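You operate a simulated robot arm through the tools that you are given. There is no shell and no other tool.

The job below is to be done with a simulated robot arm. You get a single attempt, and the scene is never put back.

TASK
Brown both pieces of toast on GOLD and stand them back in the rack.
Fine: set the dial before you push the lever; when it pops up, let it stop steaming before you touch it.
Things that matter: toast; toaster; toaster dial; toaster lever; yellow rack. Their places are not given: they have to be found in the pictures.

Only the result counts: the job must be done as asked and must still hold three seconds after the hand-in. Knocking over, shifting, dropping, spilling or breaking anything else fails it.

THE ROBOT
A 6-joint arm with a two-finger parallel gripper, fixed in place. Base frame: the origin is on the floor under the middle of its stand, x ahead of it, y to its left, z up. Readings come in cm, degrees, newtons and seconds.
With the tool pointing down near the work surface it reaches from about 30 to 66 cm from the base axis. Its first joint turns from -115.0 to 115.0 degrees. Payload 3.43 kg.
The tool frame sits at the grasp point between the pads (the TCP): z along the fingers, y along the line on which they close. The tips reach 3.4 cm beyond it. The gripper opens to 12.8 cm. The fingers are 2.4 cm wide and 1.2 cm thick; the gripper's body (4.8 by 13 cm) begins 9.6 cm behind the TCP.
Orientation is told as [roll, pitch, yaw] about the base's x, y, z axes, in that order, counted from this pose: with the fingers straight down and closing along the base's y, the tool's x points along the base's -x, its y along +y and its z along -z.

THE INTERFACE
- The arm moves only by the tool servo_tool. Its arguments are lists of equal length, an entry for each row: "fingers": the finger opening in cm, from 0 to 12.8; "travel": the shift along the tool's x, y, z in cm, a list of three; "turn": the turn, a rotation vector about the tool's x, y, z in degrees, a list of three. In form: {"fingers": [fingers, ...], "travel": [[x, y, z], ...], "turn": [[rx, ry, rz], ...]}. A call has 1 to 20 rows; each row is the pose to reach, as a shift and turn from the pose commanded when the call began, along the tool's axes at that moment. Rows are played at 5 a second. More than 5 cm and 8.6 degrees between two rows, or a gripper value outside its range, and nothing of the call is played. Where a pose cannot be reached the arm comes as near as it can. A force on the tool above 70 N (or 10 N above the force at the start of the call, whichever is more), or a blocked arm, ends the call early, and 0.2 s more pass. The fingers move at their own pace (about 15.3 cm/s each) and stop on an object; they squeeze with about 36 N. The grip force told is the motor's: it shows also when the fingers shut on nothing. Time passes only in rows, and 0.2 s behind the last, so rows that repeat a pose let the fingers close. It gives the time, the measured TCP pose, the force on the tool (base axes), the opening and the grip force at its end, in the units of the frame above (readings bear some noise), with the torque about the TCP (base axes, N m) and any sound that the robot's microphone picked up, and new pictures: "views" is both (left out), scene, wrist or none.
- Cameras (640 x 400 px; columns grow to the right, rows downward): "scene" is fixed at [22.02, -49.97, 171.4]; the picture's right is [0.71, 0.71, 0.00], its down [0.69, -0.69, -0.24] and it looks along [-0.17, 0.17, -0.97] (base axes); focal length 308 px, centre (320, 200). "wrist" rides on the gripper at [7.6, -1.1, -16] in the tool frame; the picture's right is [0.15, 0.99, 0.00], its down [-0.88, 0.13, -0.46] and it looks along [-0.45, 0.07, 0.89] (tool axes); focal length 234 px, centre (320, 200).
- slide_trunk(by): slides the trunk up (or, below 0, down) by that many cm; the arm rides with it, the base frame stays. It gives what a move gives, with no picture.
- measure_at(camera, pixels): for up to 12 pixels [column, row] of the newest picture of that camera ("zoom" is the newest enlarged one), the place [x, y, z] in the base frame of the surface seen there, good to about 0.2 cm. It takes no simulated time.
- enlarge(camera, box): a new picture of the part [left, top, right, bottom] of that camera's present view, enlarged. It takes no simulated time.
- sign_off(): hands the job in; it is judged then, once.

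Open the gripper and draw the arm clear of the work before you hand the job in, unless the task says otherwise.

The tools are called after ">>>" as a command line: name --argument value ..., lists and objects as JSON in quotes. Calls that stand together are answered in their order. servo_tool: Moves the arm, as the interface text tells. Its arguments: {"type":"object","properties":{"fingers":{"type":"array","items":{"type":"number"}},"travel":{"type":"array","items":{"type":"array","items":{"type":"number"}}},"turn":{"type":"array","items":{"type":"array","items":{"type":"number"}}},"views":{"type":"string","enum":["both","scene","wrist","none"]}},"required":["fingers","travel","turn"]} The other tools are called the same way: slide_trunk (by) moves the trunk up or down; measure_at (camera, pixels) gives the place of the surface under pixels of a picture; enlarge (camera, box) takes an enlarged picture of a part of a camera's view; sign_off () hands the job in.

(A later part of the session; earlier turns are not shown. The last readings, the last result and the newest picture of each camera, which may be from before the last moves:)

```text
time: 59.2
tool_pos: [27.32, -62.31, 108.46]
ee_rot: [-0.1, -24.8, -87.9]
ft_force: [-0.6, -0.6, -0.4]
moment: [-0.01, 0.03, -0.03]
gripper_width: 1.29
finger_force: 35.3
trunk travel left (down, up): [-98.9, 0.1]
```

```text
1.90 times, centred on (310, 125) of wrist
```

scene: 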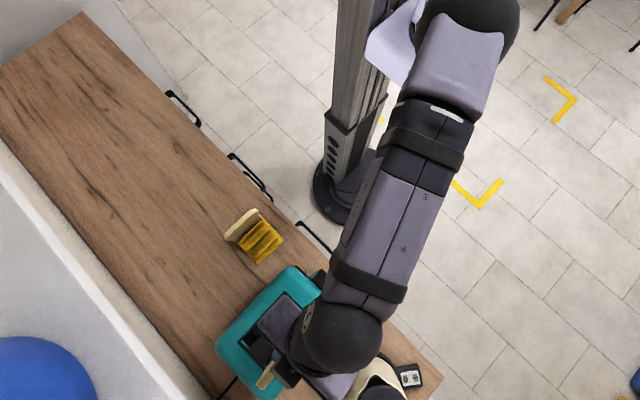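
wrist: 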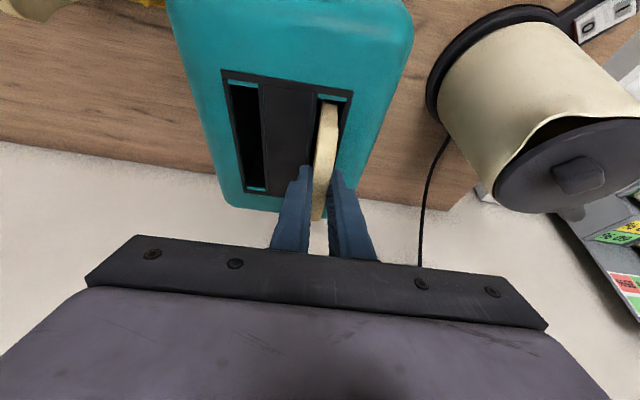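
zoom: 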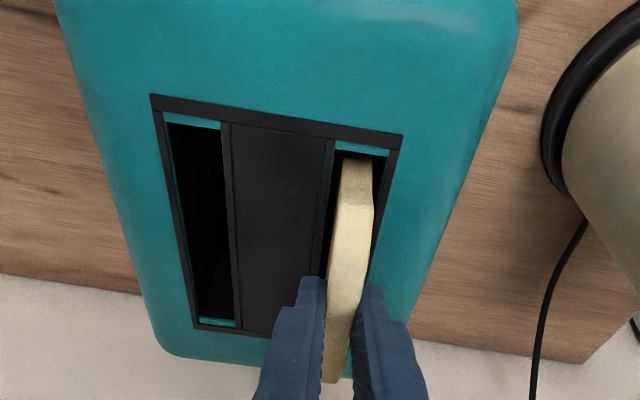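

Still free. I lower the last ~1.2 cm in small steps toward the carriage.

>>> servo_tool --fingers '[0.5, 0.5, 0.5]' --travel '[[0.17, 0, 0.36], [0.34, 0, 0.72], [0.5, 0, 1.08]]' --turn '[[0, 0, 0], [0, 0, 0], [0, 0, 0]]' --views "wrist"

>>> enlarge --camera "wrist" --box '[230, 20, 390, 230]'

```text
time: 60.0
tool_pos: [27.2, -62.34, 107.42]
ee_rot: [0.0, -24.7, -87.9]
ft_force: [-0.7, -0.2, -1.0]
moment: [0.03, -0.02, 0.01]
gripper_width: 1.25
finger_force: 36.3
trunk travel left (down, up): [-98.9, 0.1]
```

wrist: 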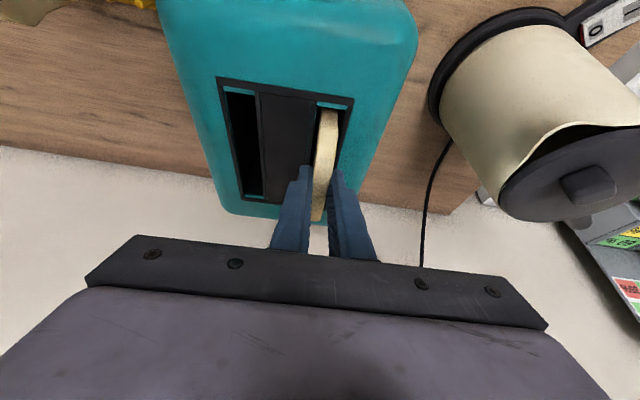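

```text
1.90 times, centred on (310, 125) of wrist
```

zoom: 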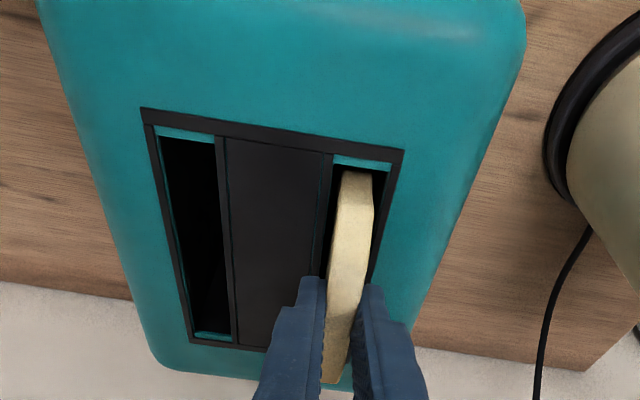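

No contact yet and the tips are still ~1 cm above the toaster top. I go down another 0.5 cm.

>>> servo_tool --fingers '[0.5, 0.5]' --travel '[[0.1, 0, 0.22], [0.21, 0, 0.45]]' --turn '[[0, 0, 0], [0, 0, 0]]' --views "none"

```text
time: 60.6
tool_pos: [27.06, -62.32, 106.98]
ee_rot: [0.0, -24.9, -87.9]
ft_force: [-0.3, 0.1, 0.8]
moment: [0.04, -0.02, 0.01]
gripper_width: 1.26
finger_force: 36.6
trunk travel left (down, up): [-98.9, 0.1]
```

Still no contact, so the remaining gap is tiny. I open the fingers to 3 cm to release, then withdraw along the finger direction.

>>> servo_tool --fingers '[1.6, 2.2, 3, 3, 3, 3, 3]' --travel '[[0, 0, 0], [0, 0, 0], [0, 0, 0], [0, 0, 0], [0, 0, -3], [0, 0, -7], [0, 0, -11]]' --turn '[[0, 0, 0], [0, 0, 0], [0, 0, 0], [0, 0, 0], [0, 0, 0], [0, 0, 0], [0, 0, 0]]'

>>> enlarge --camera "wrist" --box '[210, 10, 400, 200]'

```text
time: 62.2
tool_pos: [26.95, -57.62, 116.91]
ee_rot: [0.0, -24.8, -87.8]
ft_force: [0.4, -0.5, -0.1]
moment: [-0.02, 0.01, -0.03]
gripper_width: 3.0
finger_force: 0.0
trunk travel left (down, up): [-98.9, 0.1]
```

scene: 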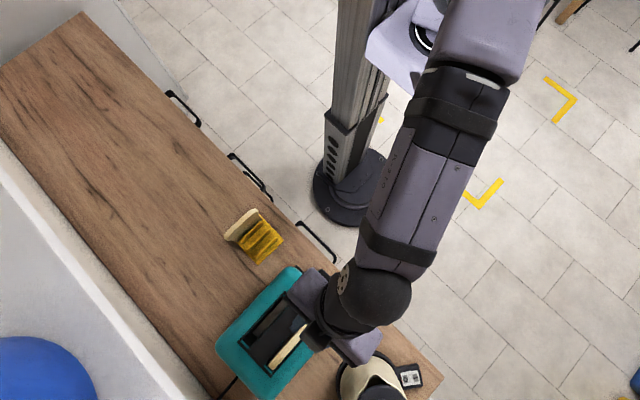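
wrist: 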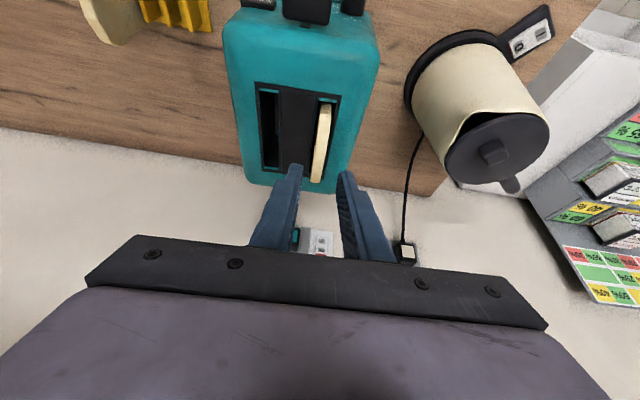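

```text
2.11 times, centred on (305, 105) of wrist
```

zoom: 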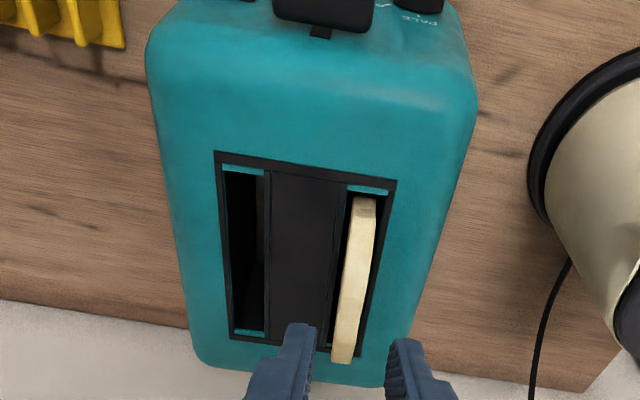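

Toast R now stands in slot B. I measure how high it protrudes.

>>> measure_at --camera "zoom" --pixels '[[362, 205], [372, 225], [352, 280], [366, 280], [338, 350], [350, 350], [347, 240], [360, 250], [340, 310]]'

```text
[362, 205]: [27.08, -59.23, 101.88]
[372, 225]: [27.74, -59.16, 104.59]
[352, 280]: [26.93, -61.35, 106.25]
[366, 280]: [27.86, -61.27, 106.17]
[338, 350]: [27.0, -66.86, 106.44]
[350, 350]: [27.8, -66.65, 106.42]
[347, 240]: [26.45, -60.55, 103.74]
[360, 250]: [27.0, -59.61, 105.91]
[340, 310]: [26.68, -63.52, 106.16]
```

Toast R protrudes to z≈106.3. Now I travel to above the left toast at (-0.9,-53.3) and lower to z≈107.

>>> servo_tool --fingers '[3, 3, 3, 3, 4.5, 4.5, 4.5, 4.5, 4.5, 4.5]' --travel '[[0.69, -3.95, -0.32], [1.38, -7.9, -0.64], [2.07, -11.86, -0.96], [2.75, -15.8, -1.29], [3.44, -19.76, -1.61], [4.13, -23.7, -1.93], [4.82, -27.67, -2.25], [6.2, -27.67, 0.73], [7.6, -27.67, 3.73], [9.01, -27.67, 6.72]]' --turn '[[0, 0, 0], [0.2, 0, 0.4], [0.4, 0, 0.9], [0.6, 0, 1.3], [0.89, 0, 1.9], [0.89, 0, 1.9], [0.89, 0, 1.9], [0.89, 0, 1.9], [0.89, 0, 1.9], [0.89, 0, 1.9]]'

>>> enlarge --camera "wrist" --box '[240, 10, 400, 180]'

```text
time: 64.4
tool_pos: [-0.89, -53.48, 106.88]
ee_rot: [-0.1, -24.8, -90.0]
ft_force: [0.0, 0.7, 1.2]
moment: [-0.05, -0.01, 0.0]
gripper_width: 4.51
finger_force: 0.1
trunk travel left (down, up): [-98.9, 0.1]
```

scene: 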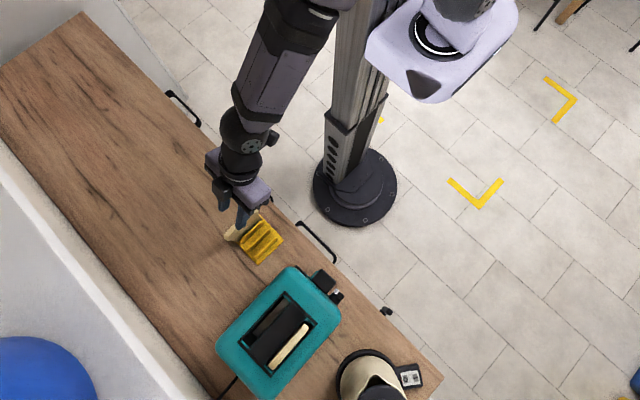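
wrist: 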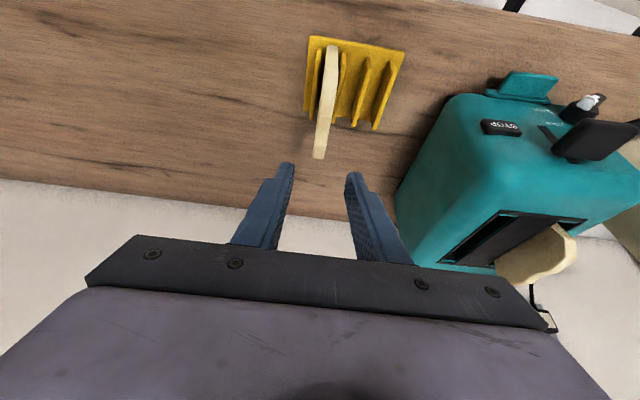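

```text
2.35 times, centred on (320, 95) of wrist
```

zoom: 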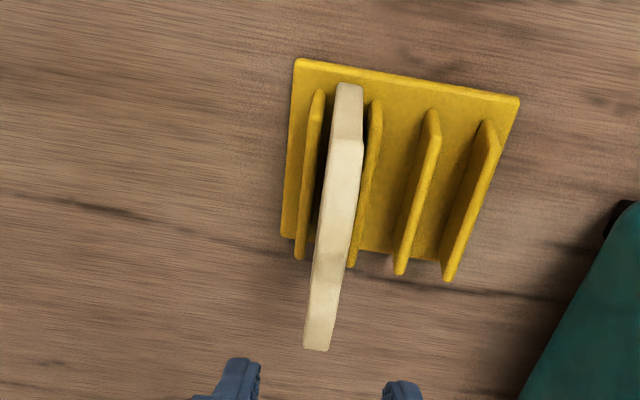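

The fingers are above toast L. I measure its edges and the free rack slot for later.

>>> measure_at --camera "zoom" --pixels '[[335, 150], [360, 152], [320, 230], [347, 240], [308, 340], [328, 343], [432, 115], [490, 125], [400, 270], [448, 275], [317, 95], [375, 105]]'

>>> measure_at --camera "zoom" --pixels '[[300, 255], [352, 262], [298, 62], [518, 98], [284, 235], [450, 160], [430, 230], [440, 110], [480, 125], [410, 270], [445, 265]]'

```text
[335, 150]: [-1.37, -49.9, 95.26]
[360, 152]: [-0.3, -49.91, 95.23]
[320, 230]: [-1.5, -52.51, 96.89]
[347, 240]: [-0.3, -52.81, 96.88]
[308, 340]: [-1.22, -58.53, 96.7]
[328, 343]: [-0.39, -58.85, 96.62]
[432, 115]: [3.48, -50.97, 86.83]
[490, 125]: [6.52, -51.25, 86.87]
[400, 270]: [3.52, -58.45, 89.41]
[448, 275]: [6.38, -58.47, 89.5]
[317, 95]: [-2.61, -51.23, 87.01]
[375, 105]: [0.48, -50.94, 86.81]
```

```text
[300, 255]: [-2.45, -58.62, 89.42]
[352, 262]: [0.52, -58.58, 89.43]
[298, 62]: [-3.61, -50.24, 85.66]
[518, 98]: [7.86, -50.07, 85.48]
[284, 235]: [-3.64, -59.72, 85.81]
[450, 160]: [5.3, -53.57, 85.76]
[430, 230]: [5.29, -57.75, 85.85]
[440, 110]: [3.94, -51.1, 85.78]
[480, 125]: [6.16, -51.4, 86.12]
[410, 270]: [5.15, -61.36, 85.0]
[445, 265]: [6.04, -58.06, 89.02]
```

Toast L is centred x≈-0.87. I lower to the same grip depth (z≈97.9) and close.

>>> servo_tool --fingers '[4.5, 4.5, 4.5, 4.5, 4.5, 4.5, 3, 2, 1, 0.5, 0.5]' --travel '[[0.98, 0.02, 2.02], [1.96, 0.02, 4.05], [2.94, 0.02, 6.07], [3.53, 0.02, 7.29], [3.92, 0.02, 8.1], [3.92, 0.02, 8.1], [3.92, 0.02, 8.1], [3.92, 0.02, 8.1], [3.92, 0.02, 8.1], [3.92, 0.02, 8.1], [3.92, 0.02, 8.1]]' --turn '[[0, 0, 0], [0, 0, 0], [0, 0, 0], [0, 0, 0], [0, 0, 0], [0, 0, 0], [0, 0, 0], [0, 0, 0], [0, 0, 0], [0, 0, 0], [0, 0, 0]]'

```text
time: 66.8
tool_pos: [-0.88, -53.31, 98.24]
ee_rot: [0.0, -24.9, -90.1]
ft_force: [-0.2, -0.3, -0.5]
moment: [-0.02, 0.0, -0.01]
gripper_width: 1.27
finger_force: 36.1
trunk travel left (down, up): [-98.9, 0.1]
```

scene: 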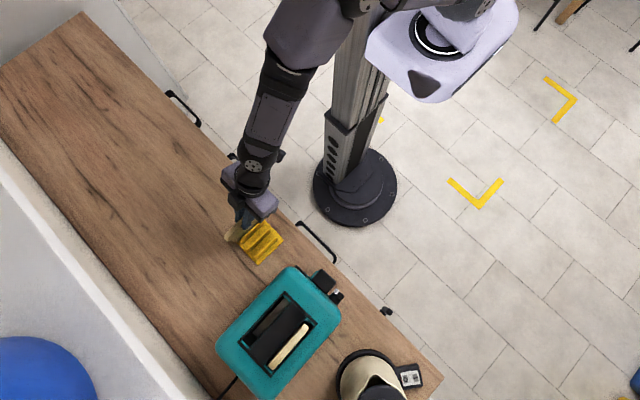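
wrist: 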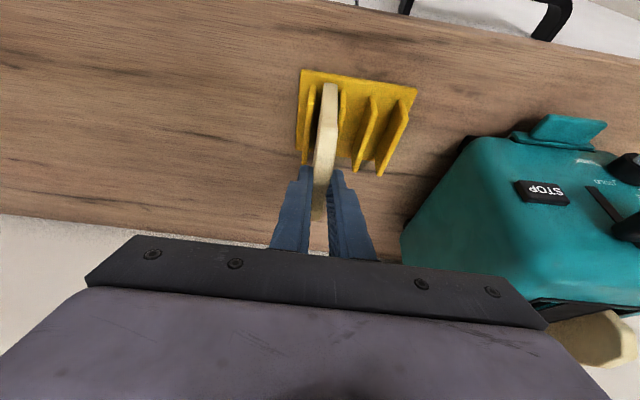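

Toast L is held at 1.27 cm. I lift it straight up 20.8 cm.

>>> servo_tool --fingers '[0.5, 0.5, 0.5, 0.5, 0.5, 0.5]' --travel '[[-0.85, 0, -1.81], [-2.1, 0, -4.53], [-3.8, 0, -8.15], [-5.5, 0, -11.8], [-7.2, 0, -15.4], [-8.8, 0, -18.85]]' --turn '[[0, 0, 0], [0, 0, 0], [0, 0, 0], [0, 0, 0], [0, 0, 0], [0, 0, 0]]' --views "wrist"

```text
time: 68.2
tool_pos: [-0.83, -53.29, 118.95]
ee_rot: [-0.1, -24.8, -90.1]
ft_force: [0.1, 0.3, 0.4]
moment: [0.01, 0.02, -0.01]
gripper_width: 1.27
finger_force: 35.2
trunk travel left (down, up): [-98.9, 0.1]
```

wrist: 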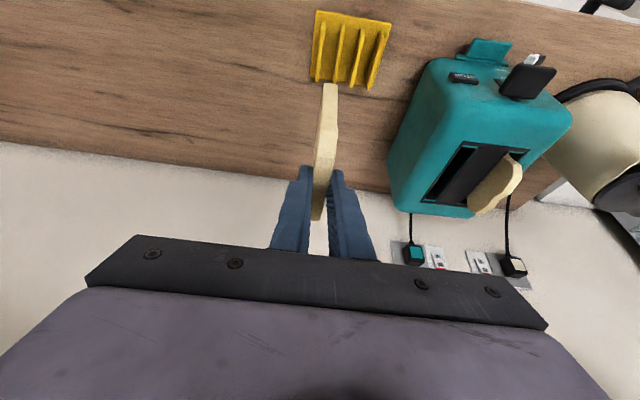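

Now I carry toast L at the same height to above slot A (TCP (20.6,-62.3)) with the 2° yaw.

>>> servo_tool --fingers '[0.5, 0.5, 0.5, 0.5, 0.5, 0.5, 0.5]' --travel '[[-1.2, 3.2, 0.56], [-2.5, 6.7, 1.17], [-3.9, 10.5, 1.82], [-5.3, 14.2, 2.48], [-6.7, 17.8, 3.13], [-7.8, 20.6, 3.65], [-8.15, 21.45, 3.81]]' --turn '[[0, 0, 0], [-0.2, 0, -0.4], [-0.4, 0, -0.9], [-0.6, 0, -1.3], [-0.89, 0, -1.9], [-0.89, 0, -1.9], [-0.89, 0, -1.9]]'

```text
time: 69.8
tool_pos: [20.67, -62.24, 118.76]
ee_rot: [0.0, -24.8, -87.9]
ft_force: [-0.2, -0.3, -1.9]
moment: [0.0, 0.01, 0.02]
gripper_width: 1.28
finger_force: 35.9
trunk travel left (down, up): [-98.9, 0.1]
```

scene: 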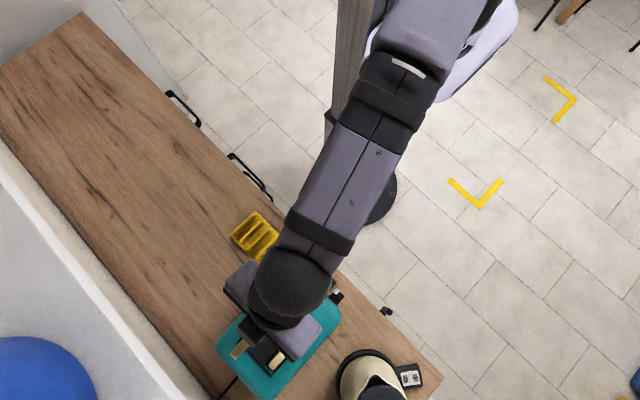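
wrist: 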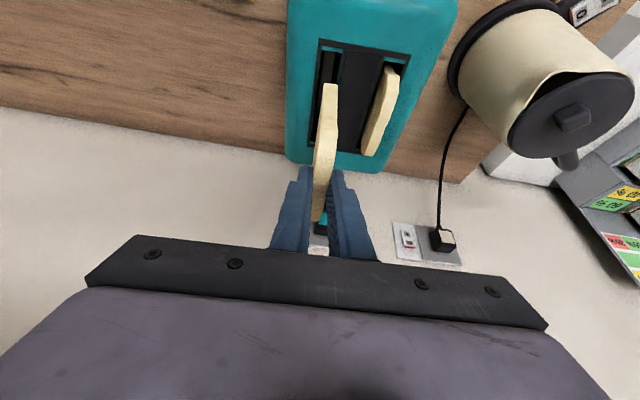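

I lower 2.4 cm to just above the toaster top and check alignment with slot A.

>>> servo_tool --fingers '[0.5, 0.5]' --travel '[[0.5, 0, 1.09], [1.01, 0, 2.17]]' --turn '[[0, 0, 0], [0, 0, 0]]' --views "wrist"

>>> enlarge --camera "wrist" --box '[250, 20, 430, 230]'

```text
time: 70.4
tool_pos: [20.68, -62.35, 116.33]
ee_rot: [-0.1, -24.8, -87.9]
ft_force: [-0.1, -0.5, -0.4]
moment: [-0.01, 0.02, -0.02]
gripper_width: 1.27
finger_force: 36.1
trunk travel left (down, up): [-98.9, 0.1]
```

wrist: 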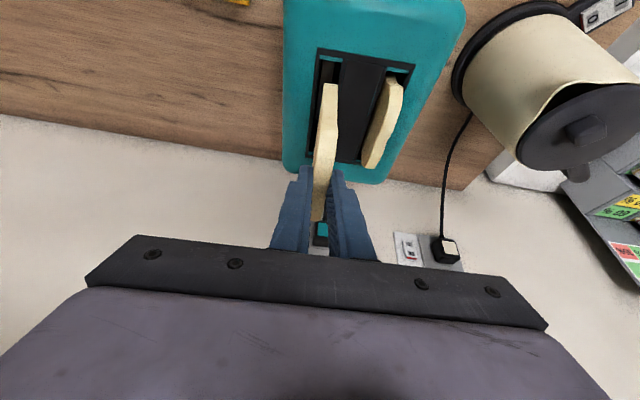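

```text
1.90 times, centred on (340, 125) of wrist
```

zoom: 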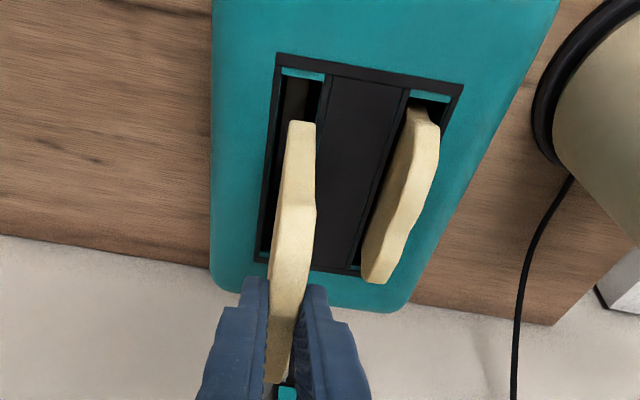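

>>> measure_at --camera "zoom" --pixels '[[291, 128], [313, 130], [302, 125], [285, 205], [314, 205], [280, 80], [328, 88], [275, 130], [322, 120], [415, 100], [458, 105]]'

```text
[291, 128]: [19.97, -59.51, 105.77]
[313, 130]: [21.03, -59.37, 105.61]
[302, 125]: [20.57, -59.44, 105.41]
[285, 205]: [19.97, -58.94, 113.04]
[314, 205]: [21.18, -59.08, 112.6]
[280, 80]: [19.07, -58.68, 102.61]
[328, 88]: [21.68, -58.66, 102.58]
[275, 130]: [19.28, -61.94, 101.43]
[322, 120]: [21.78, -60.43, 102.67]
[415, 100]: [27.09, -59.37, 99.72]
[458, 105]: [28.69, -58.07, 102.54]
```

The toast's lower end (x 19.95–21.05) is centred over slot A (19.2–21.6). I lower it ~8.5 cm into the slot in steps.

>>> servo_tool --fingers '[0.5, 0.5, 0.5, 0.5, 0.5, 0.5, 0.5, 0.5, 0.5]' --travel '[[0.42, -0.03, 0.91], [0.85, -0.05, 1.81], [1.27, -0.05, 2.72], [1.69, -0.05, 3.62], [2.12, -0.05, 4.53], [2.54, -0.05, 5.44], [2.96, -0.05, 6.34], [3.38, -0.05, 7.25], [3.6, -0.05, 7.7]]' --turn '[[0, 0, 0], [0, 0, 0], [0, 0, 0], [0, 0, 0], [0, 0, 0], [0, 0, 0], [0, 0, 0], [0, 0, 0], [0, 0, 0]]' --views "wrist"

>>> enlarge --camera "wrist" --box '[250, 50, 430, 260]'

```text
time: 72.4
tool_pos: [20.56, -62.14, 107.92]
ee_rot: [0.0, -24.8, -87.9]
ft_force: [0.6, -0.3, -0.7]
moment: [0.02, 0.02, -0.04]
gripper_width: 1.25
finger_force: 35.5
trunk travel left (down, up): [-98.9, 0.1]
```

wrist: 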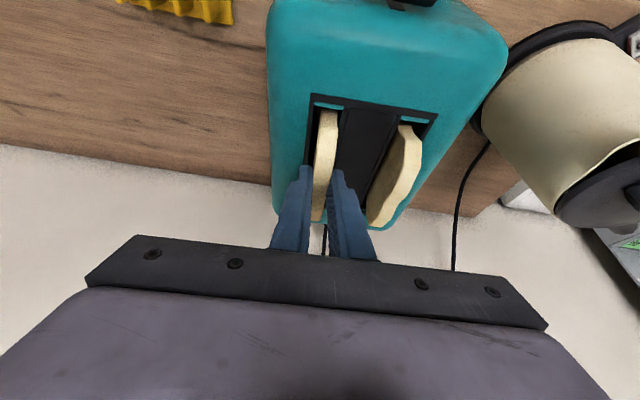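

```text
1.90 times, centred on (340, 155) of wrist
```

zoom: 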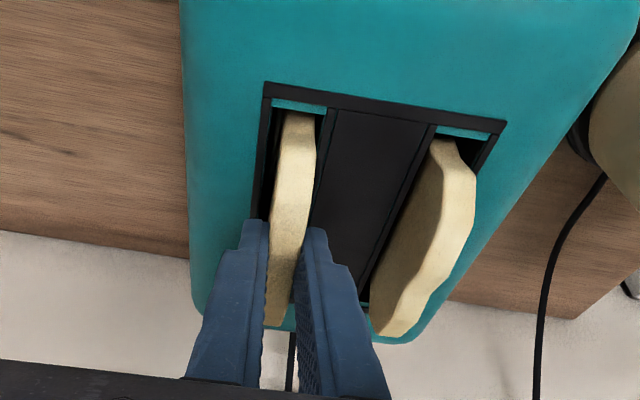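

In the slot with no contact. I lower 0.4 cm more, release, and withdraw along the fingers.

>>> servo_tool --fingers '[0.5, 0.5, 1.6, 2.2, 3, 3, 3, 3, 3]' --travel '[[0.08, 0, 0.18], [0.17, 0, 0.36], [0.17, 0, 0.36], [0.17, 0, 0.36], [0.17, 0, 0.36], [0.17, 0, 0.36], [0.17, 0, -3], [0.17, 0, -7], [0.17, 0, -11]]' --turn '[[0, 0, 0], [0, 0, 0], [0, 0, 0], [0, 0, 0], [0, 0, 0], [0, 0, 0], [0, 0, 0], [0, 0, 0], [0, 0, 0]]'

>>> enlarge --camera "wrist" --box '[240, 0, 420, 200]'

```text
time: 74.4
tool_pos: [20.3, -57.12, 118.0]
ee_rot: [0.0, -24.8, -87.9]
ft_force: [-0.6, 0.6, 0.3]
moment: [0.03, 0.02, 0.0]
gripper_width: 3.0
finger_force: 0.1
trunk travel left (down, up): [-98.9, 0.1]
```

scene: 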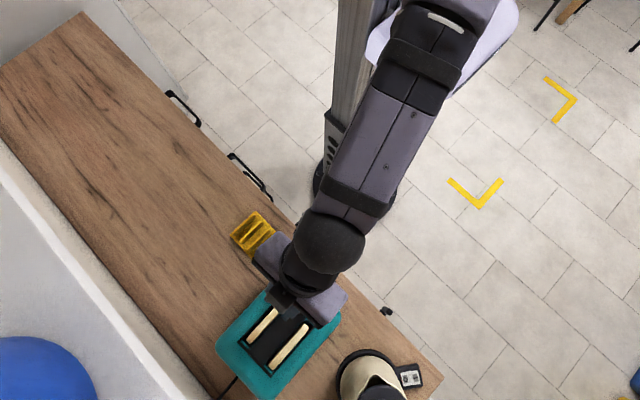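
wrist: 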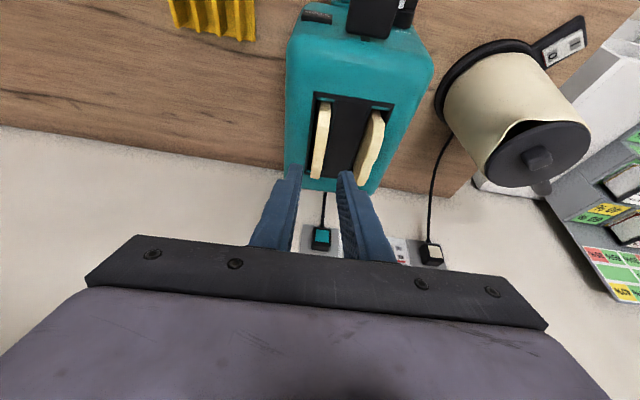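

```text
2.00 times, centred on (330, 100) of wrist
```

zoom: 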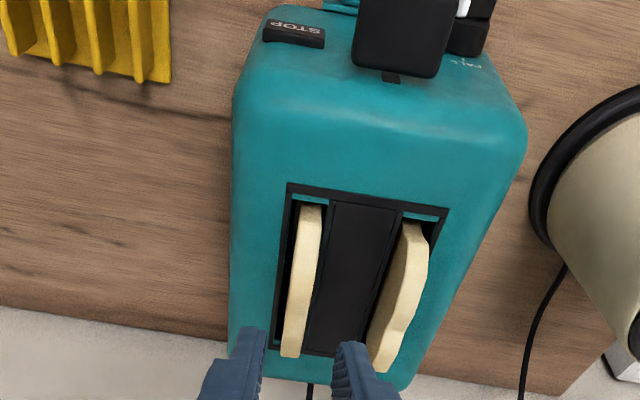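

Both toasts stand in the slots. Now I measure the lever knob at the top of this zoom for the push.

>>> measure_at --camera "zoom" --pixels '[[360, 20], [405, 20], [450, 25], [400, 60], [360, 55], [440, 65], [405, 5], [392, 76], [318, 230], [293, 340], [410, 250], [380, 355]]'

```text
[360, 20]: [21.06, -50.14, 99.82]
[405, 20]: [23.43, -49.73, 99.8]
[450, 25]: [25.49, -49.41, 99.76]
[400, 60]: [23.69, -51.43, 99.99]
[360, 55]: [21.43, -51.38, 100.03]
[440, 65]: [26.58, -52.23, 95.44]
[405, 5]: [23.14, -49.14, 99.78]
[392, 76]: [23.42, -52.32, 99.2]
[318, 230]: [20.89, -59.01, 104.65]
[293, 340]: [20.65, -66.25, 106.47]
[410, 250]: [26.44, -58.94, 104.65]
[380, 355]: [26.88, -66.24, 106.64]
```

Knob centre is about (23.4, -50), top z=99.9. I straighten the tool to vertical, close the fingers, and go above the knob at (23.4,-50.4,113).

>>> servo_tool --fingers '[3, 2, 1, 0, 0, 0]' --travel '[[1.6, 0.67, 0.35], [3.2, 1.34, 0.7], [4.85, 2.0, 1.05], [6.5, 2.67, 1.4], [8.08, 3.34, 1.75], [8.08, 3.34, 1.75]]' --turn '[[0, 5, 0], [0, 10, 0], [0, 15, 0], [0, 20, 0], [0, 24.8, 0], [0, 24.8, 0]]'

```text
time: 75.8
tool_pos: [23.46, -50.74, 112.83]
ee_rot: [0.1, -0.1, -87.9]
ft_force: [0.6, 1.0, -0.3]
moment: [0.01, 0.0, 0.0]
gripper_width: 0.0
finger_force: 32.8
trunk travel left (down, up): [-98.9, 0.1]
```

scene: 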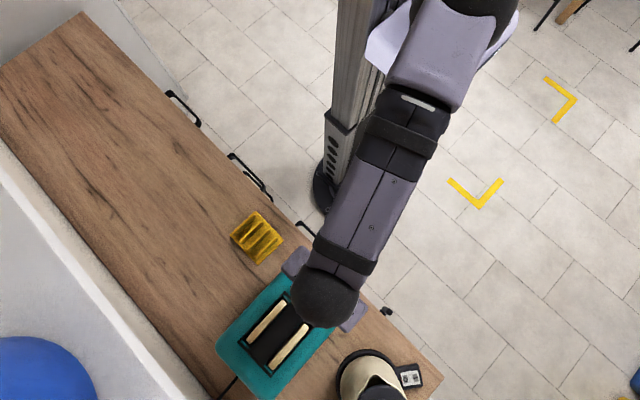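
wrist: 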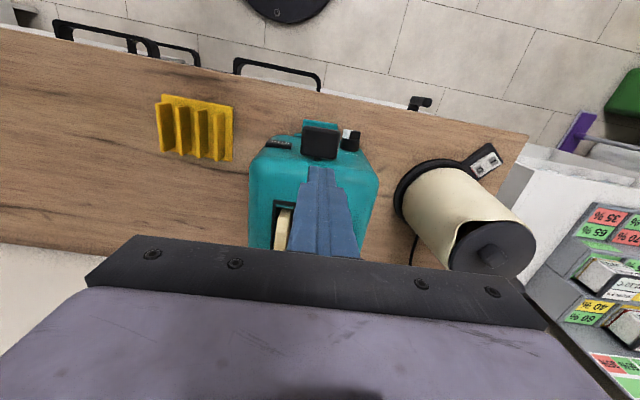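

The closed tips are above the knob at (320,140). I shift slightly toward the robot and descend to just above the knob (tip z≈100.4).

>>> servo_tool --fingers '[0, 0, 0, 0]' --travel '[[0.3, 0, 3], [0.45, 0, 6], [0.45, 0, 8], [0.45, 0, 9]]' --turn '[[0, 0, 0], [0, 0, 0], [0, 0, 0], [0, 0, 0]]'

>>> enlarge --camera "wrist" --box '[240, 60, 400, 260]'

```text
time: 76.8
tool_pos: [23.47, -50.37, 103.82]
ee_rot: [-0.1, 0.0, -87.8]
ft_force: [0.6, 0.2, -0.7]
moment: [0.0, 0.01, 0.0]
gripper_width: 0.0
finger_force: 32.8
trunk travel left (down, up): [-98.9, 0.1]
```

scene: 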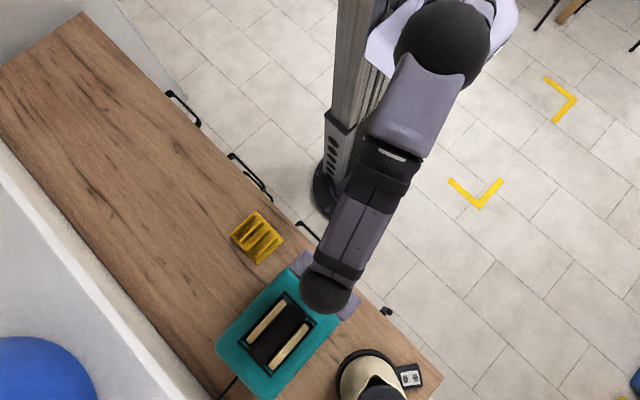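
wrist: 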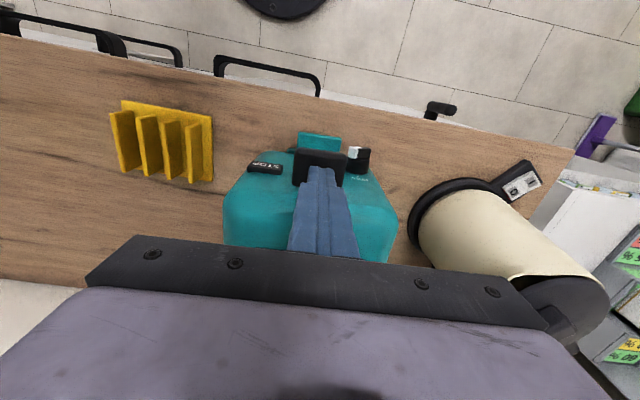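

```text
2.00 times, centred on (320, 160) of wrist
```

zoom: 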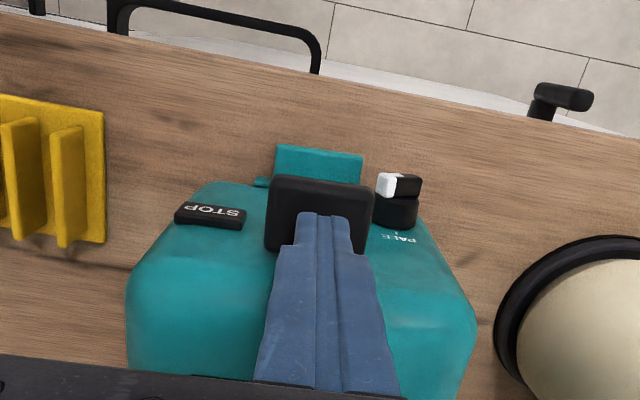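

The tips are centred just over the knob. I press down 3 cm first and watch the force.

>>> servo_tool --fingers '[0, 0, 0, 0, 0]' --travel '[[0, 0, 0.6], [0, 0, 1.2], [0, 0, 1.8], [0, 0, 2.4], [0, 0, 3.0]]' --turn '[[0, 0, 0], [0, 0, 0], [0, 0, 0], [0, 0, 0], [0, 0, 0]]'

```text
time: 78.0
tool_pos: [23.52, -50.3, 100.79]
ee_rot: [0.0, -0.1, -87.8]
ft_force: [-1.1, 0.3, 1.8]
moment: [-0.03, 0.02, 0.07]
gripper_width: 0.01
finger_force: 33.4
trunk travel left (down, up): [-98.9, 0.1]
```

scene: 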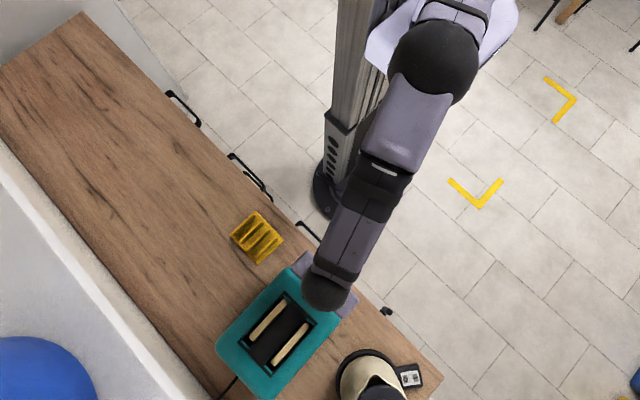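
wrist: 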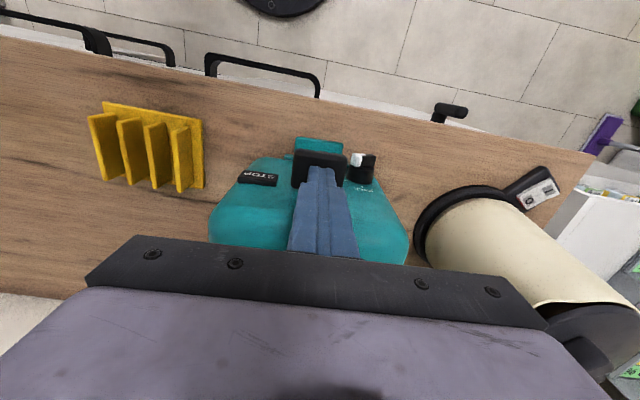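

The lever moves with light force (knob now ~2.5 cm down). I press further in small steps to find the latch.

>>> servo_tool --fingers '[0, 0, 0, 0, 0, 0, 0]' --travel '[[0, 0, 0.5], [0, 0, 1.0], [0, 0, 1.5], [0, 0, 2.0], [0, 0, 2.4], [0, 0, 2.8], [0, 0, 3.2]]' --turn '[[0, 0, 0], [0, 0, 0], [0, 0, 0], [0, 0, 0], [0, 0, 0], [0, 0, 0], [0, 0, 0]]'

```text
time: 79.6
tool_pos: [23.41, -50.3, 98.07]
ee_rot: [0.2, -0.5, -87.8]
ft_force: [0.6, 5.5, 33.5]
moment: [0.55, 0.03, -0.01]
gripper_width: 0.0
finger_force: 33.0
trunk travel left (down, up): [-98.9, 0.1]
```

scene: 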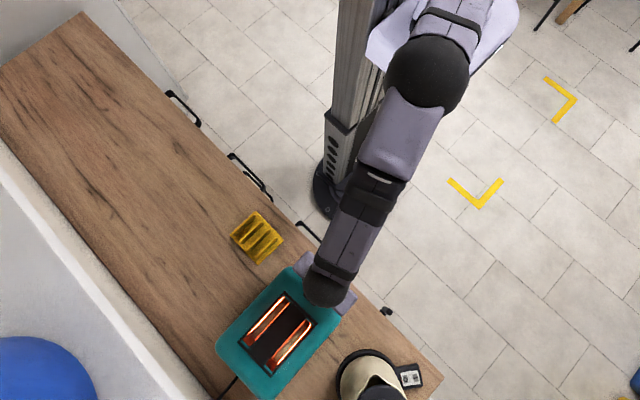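
wrist: 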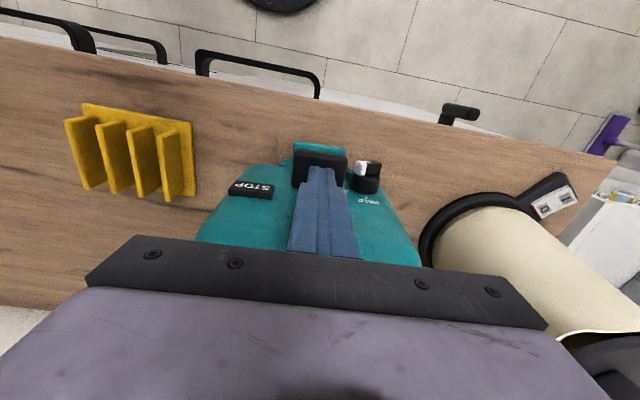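

The elements glow and the lever is at its stop (33 N), so it has engaged. I raise the tool straight up and away.

>>> servo_tool --fingers '[0, 0, 0, 0]' --travel '[[0, 0, -2], [0, 0, -5], [0, 0, -9], [0, 0, -13]]' --turn '[[0, 0, 0], [0, 0, 0], [0, 0, 0], [0, 0, 0]]'

>>> enlarge --camera "wrist" --box '[230, 60, 400, 260]'

```text
time: 80.6
tool_pos: [23.38, -50.26, 110.73]
ee_rot: [0.0, 0.0, -87.9]
ft_force: [-0.5, 0.0, 0.1]
moment: [-0.04, 0.0, -0.05]
gripper_width: 0.0
finger_force: 33.0
trunk travel left (down, up): [-98.9, 0.1]
```

scene: 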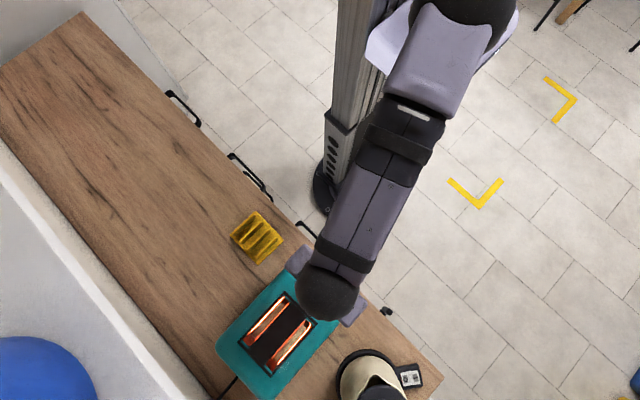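
wrist: 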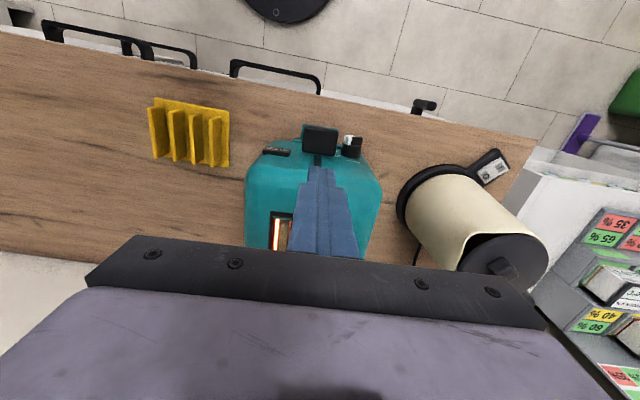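

```text
2.00 times, centred on (315, 160) of wrist
```

zoom: 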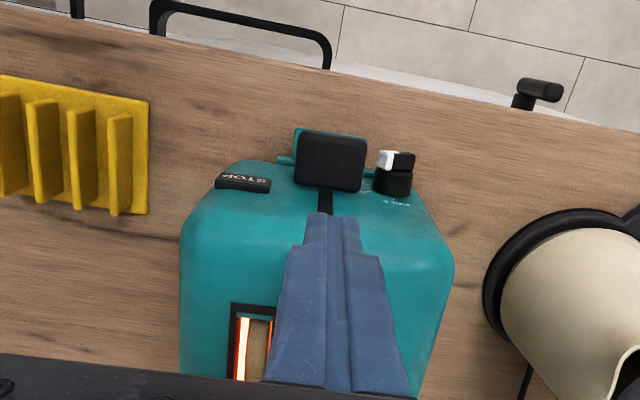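

The lever stays latched down and both slots glow. I move the arm aside to above the rack at a viewing pose, then wait for the pop-up.

>>> servo_tool --fingers '[0, 1, 2, 3, 4, 4.5, 4.5]' --travel '[[0, -1, -4], [0.2, -4.5, -7], [0.4, -8.5, -8.3], [0.6, -12.5, -8.3], [0.8, -16.5, -8.3], [1.05, -20.4, -8.3], [1.05, -20.4, -8.3]]' --turn '[[0, 0, 0], [0, -5, 0], [0, -10, 0], [0, -15, 0], [0, -20, 0], [0, -24.8, 0], [0, -24.8, 0]]'

```text
time: 82.2
tool_pos: [3.14, -49.96, 119.05]
ee_rot: [-0.1, -24.9, -87.9]
ft_force: [-0.2, 0.3, 0.3]
moment: [-0.03, 0.06, -0.03]
gripper_width: 4.53
finger_force: 0.1
trunk travel left (down, up): [-98.9, 0.1]
```

scene: 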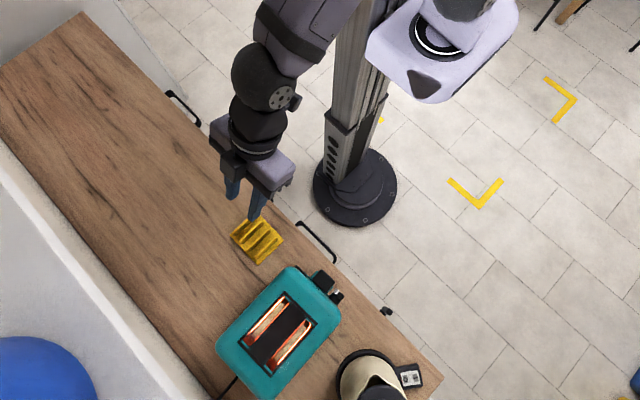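
wrist: 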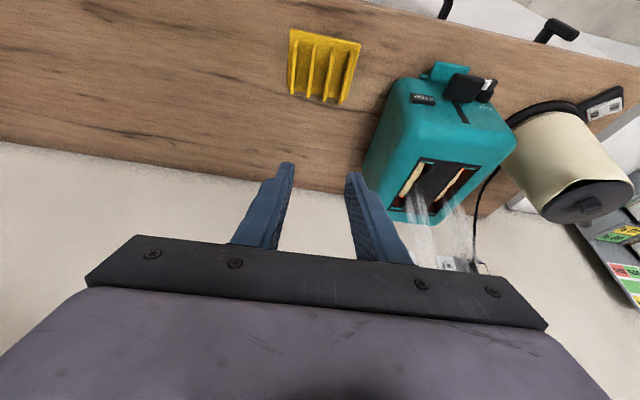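

The toaster is glowing with faint steam in the wrist view at (440,220). I hold still and wait about 4 s.

>>> servo_tool --fingers '[4.5, 4.5, 4.5, 4.5, 4.5, 4.5, 4.5, 4.5, 4.5, 4.5, 4.5, 4.5, 4.5, 4.5, 4.5, 4.5, 4.5, 4.5, 4.5, 4.5]' --travel '[[0, 0, 0], [0, 0, 0], [0, 0, 0], [0, 0, 0], [0, 0, 0], [0, 0, 0], [0, 0, 0], [0, 0, 0], [0, 0, 0], [0, 0, 0], [0, 0, 0], [0, 0, 0], [0, 0, 0], [0, 0, 0], [0, 0, 0], [0, 0, 0], [0, 0, 0], [0, 0, 0], [0, 0, 0], [0, 0, 0]]' --turn '[[0, 0, 0], [0, 0, 0], [0, 0, 0], [0, 0, 0], [0, 0, 0], [0, 0, 0], [0, 0, 0], [0, 0, 0], [0, 0, 0], [0, 0, 0], [0, 0, 0], [0, 0, 0], [0, 0, 0], [0, 0, 0], [0, 0, 0], [0, 0, 0], [0, 0, 0], [0, 0, 0], [0, 0, 0], [0, 0, 0]]'

>>> enlarge --camera "scene" --box '[210, 255, 370, 400]'

```text
time: 86.4
tool_pos: [2.99, -49.88, 119.11]
ee_rot: [0.0, -24.8, -87.9]
ft_force: [0.6, -0.1, -0.8]
moment: [0.03, -0.03, -0.02]
gripper_width: 4.5
finger_force: 0.1
trunk travel left (down, up): [-98.9, 0.1]
```

scene: 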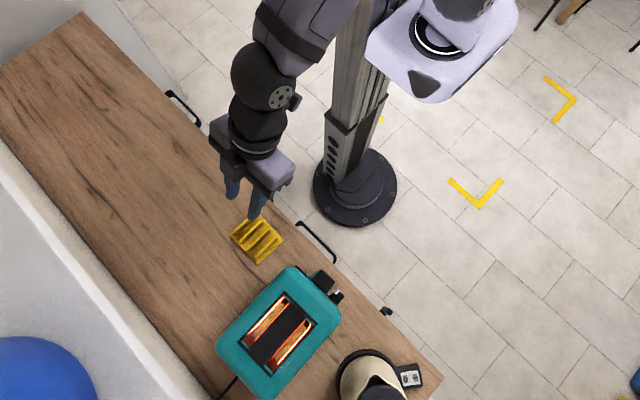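
wrist: 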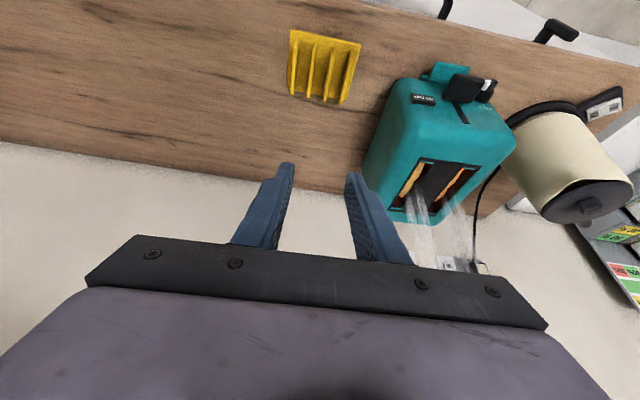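

```text
2.76 times, centred on (290, 328) of scene
```

zoom: 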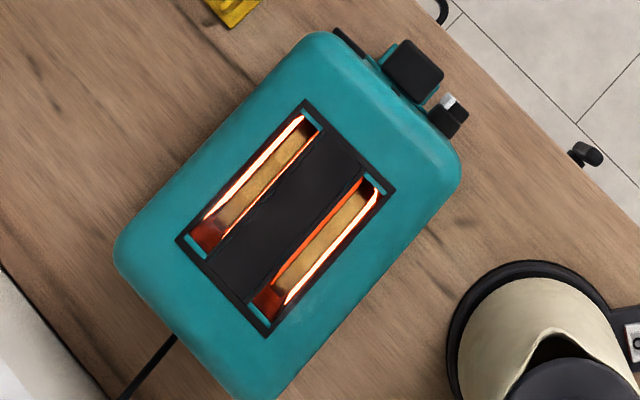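

Toasting continues; no sound yet. I keep waiting 4 s, and check the dial pointer in the wrist view.

>>> enlarge --camera "wrist" --box '[400, 50, 520, 140]'

>>> servo_tool --fingers '[4.5, 4.5, 4.5, 4.5, 4.5, 4.5, 4.5, 4.5, 4.5, 4.5, 4.5, 4.5, 4.5, 4.5, 4.5, 4.5, 4.5, 4.5, 4.5, 4.5]' --travel '[[0, 0, 0], [0, 0, 0], [0, 0, 0], [0, 0, 0], [0, 0, 0], [0, 0, 0], [0, 0, 0], [0, 0, 0], [0, 0, 0], [0, 0, 0], [0, 0, 0], [0, 0, 0], [0, 0, 0], [0, 0, 0], [0, 0, 0], [0, 0, 0], [0, 0, 0], [0, 0, 0], [0, 0, 0], [0, 0, 0]]' --turn '[[0, 0, 0], [0, 0, 0], [0, 0, 0], [0, 0, 0], [0, 0, 0], [0, 0, 0], [0, 0, 0], [0, 0, 0], [0, 0, 0], [0, 0, 0], [0, 0, 0], [0, 0, 0], [0, 0, 0], [0, 0, 0], [0, 0, 0], [0, 0, 0], [0, 0, 0], [0, 0, 0], [0, 0, 0], [0, 0, 0]]' --views "wrist"

```text
4.44 times, centred on (460, 95) of wrist
```

zoom: 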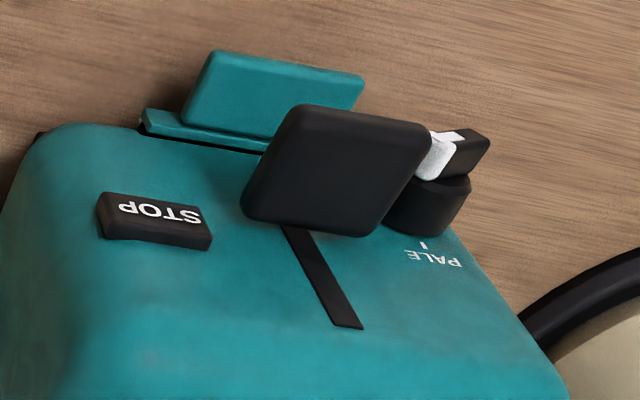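

```text
time: 90.6
tool_pos: [2.98, -49.91, 118.99]
ee_rot: [0.0, -24.7, -87.9]
ft_force: [0.6, -0.6, -0.5]
moment: [0.0, 0.0, 0.01]
gripper_width: 4.49
finger_force: 0.0
trunk travel left (down, up): [-98.9, 0.1]
```

wrist: 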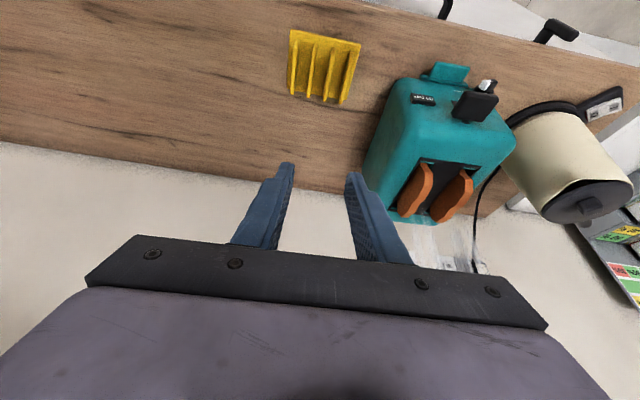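

The toast has popped up browned, and steam still shows near (440,240). I wait and watch the steam.

>>> enlarge --camera "wrist" --box '[350, 60, 530, 280]'

>>> servo_tool --fingers '[4.5, 4.5, 4.5, 4.5, 4.5, 4.5, 4.5, 4.5, 4.5, 4.5, 4.5, 4.5, 4.5, 4.5, 4.5, 4.5, 4.5, 4.5, 4.5, 4.5]' --travel '[[0, 0, 0], [0, 0, 0], [0, 0, 0], [0, 0, 0], [0, 0, 0], [0, 0, 0], [0, 0, 0], [0, 0, 0], [0, 0, 0], [0, 0, 0], [0, 0, 0], [0, 0, 0], [0, 0, 0], [0, 0, 0], [0, 0, 0], [0, 0, 0], [0, 0, 0], [0, 0, 0], [0, 0, 0], [0, 0, 0]]' --turn '[[0, 0, 0], [0, 0, 0], [0, 0, 0], [0, 0, 0], [0, 0, 0], [0, 0, 0], [0, 0, 0], [0, 0, 0], [0, 0, 0], [0, 0, 0], [0, 0, 0], [0, 0, 0], [0, 0, 0], [0, 0, 0], [0, 0, 0], [0, 0, 0], [0, 0, 0], [0, 0, 0], [0, 0, 0], [0, 0, 0]]'

>>> enlarge --camera "wrist" --box '[350, 60, 530, 280]'

```text
1.82 times, centred on (440, 170) of wrist
```

zoom: 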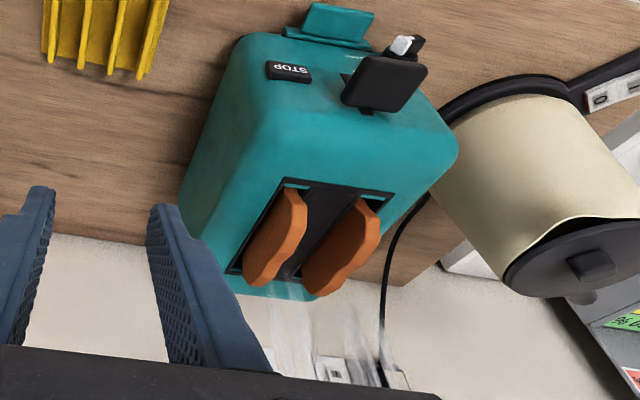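

```text
time: 94.8
tool_pos: [3.07, -49.87, 118.98]
ee_rot: [0.0, -24.8, -87.9]
ft_force: [-0.5, -0.7, 0.4]
moment: [0.01, 0.01, -0.04]
gripper_width: 4.51
finger_force: 0.0
trunk travel left (down, up): [-98.9, 0.1]
```

scene: 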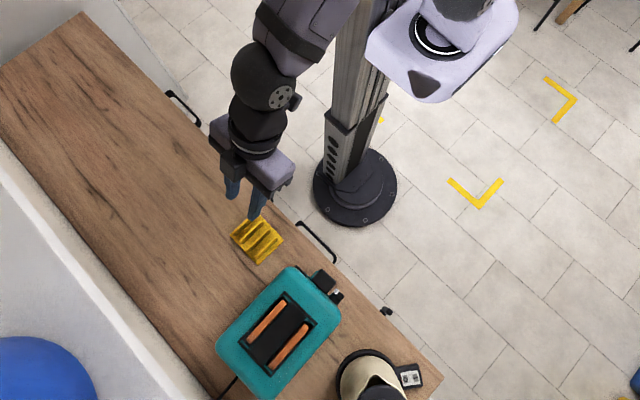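
wrist: 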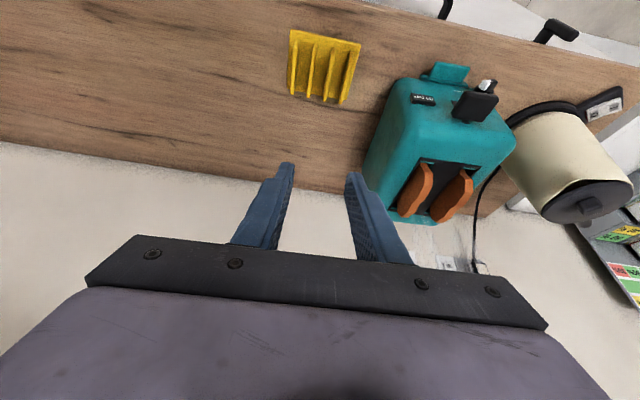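

```text
1.82 times, centred on (440, 170) of wrist
```

zoom: 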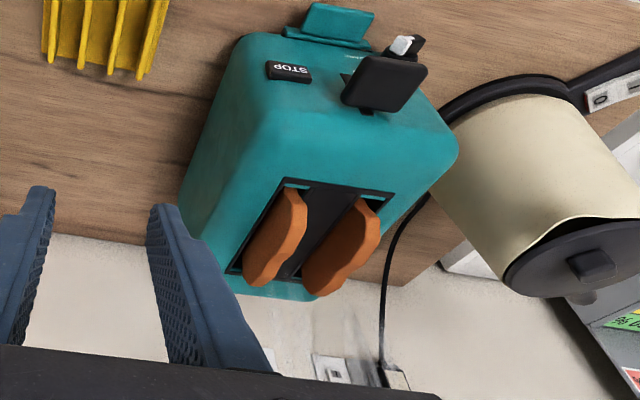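

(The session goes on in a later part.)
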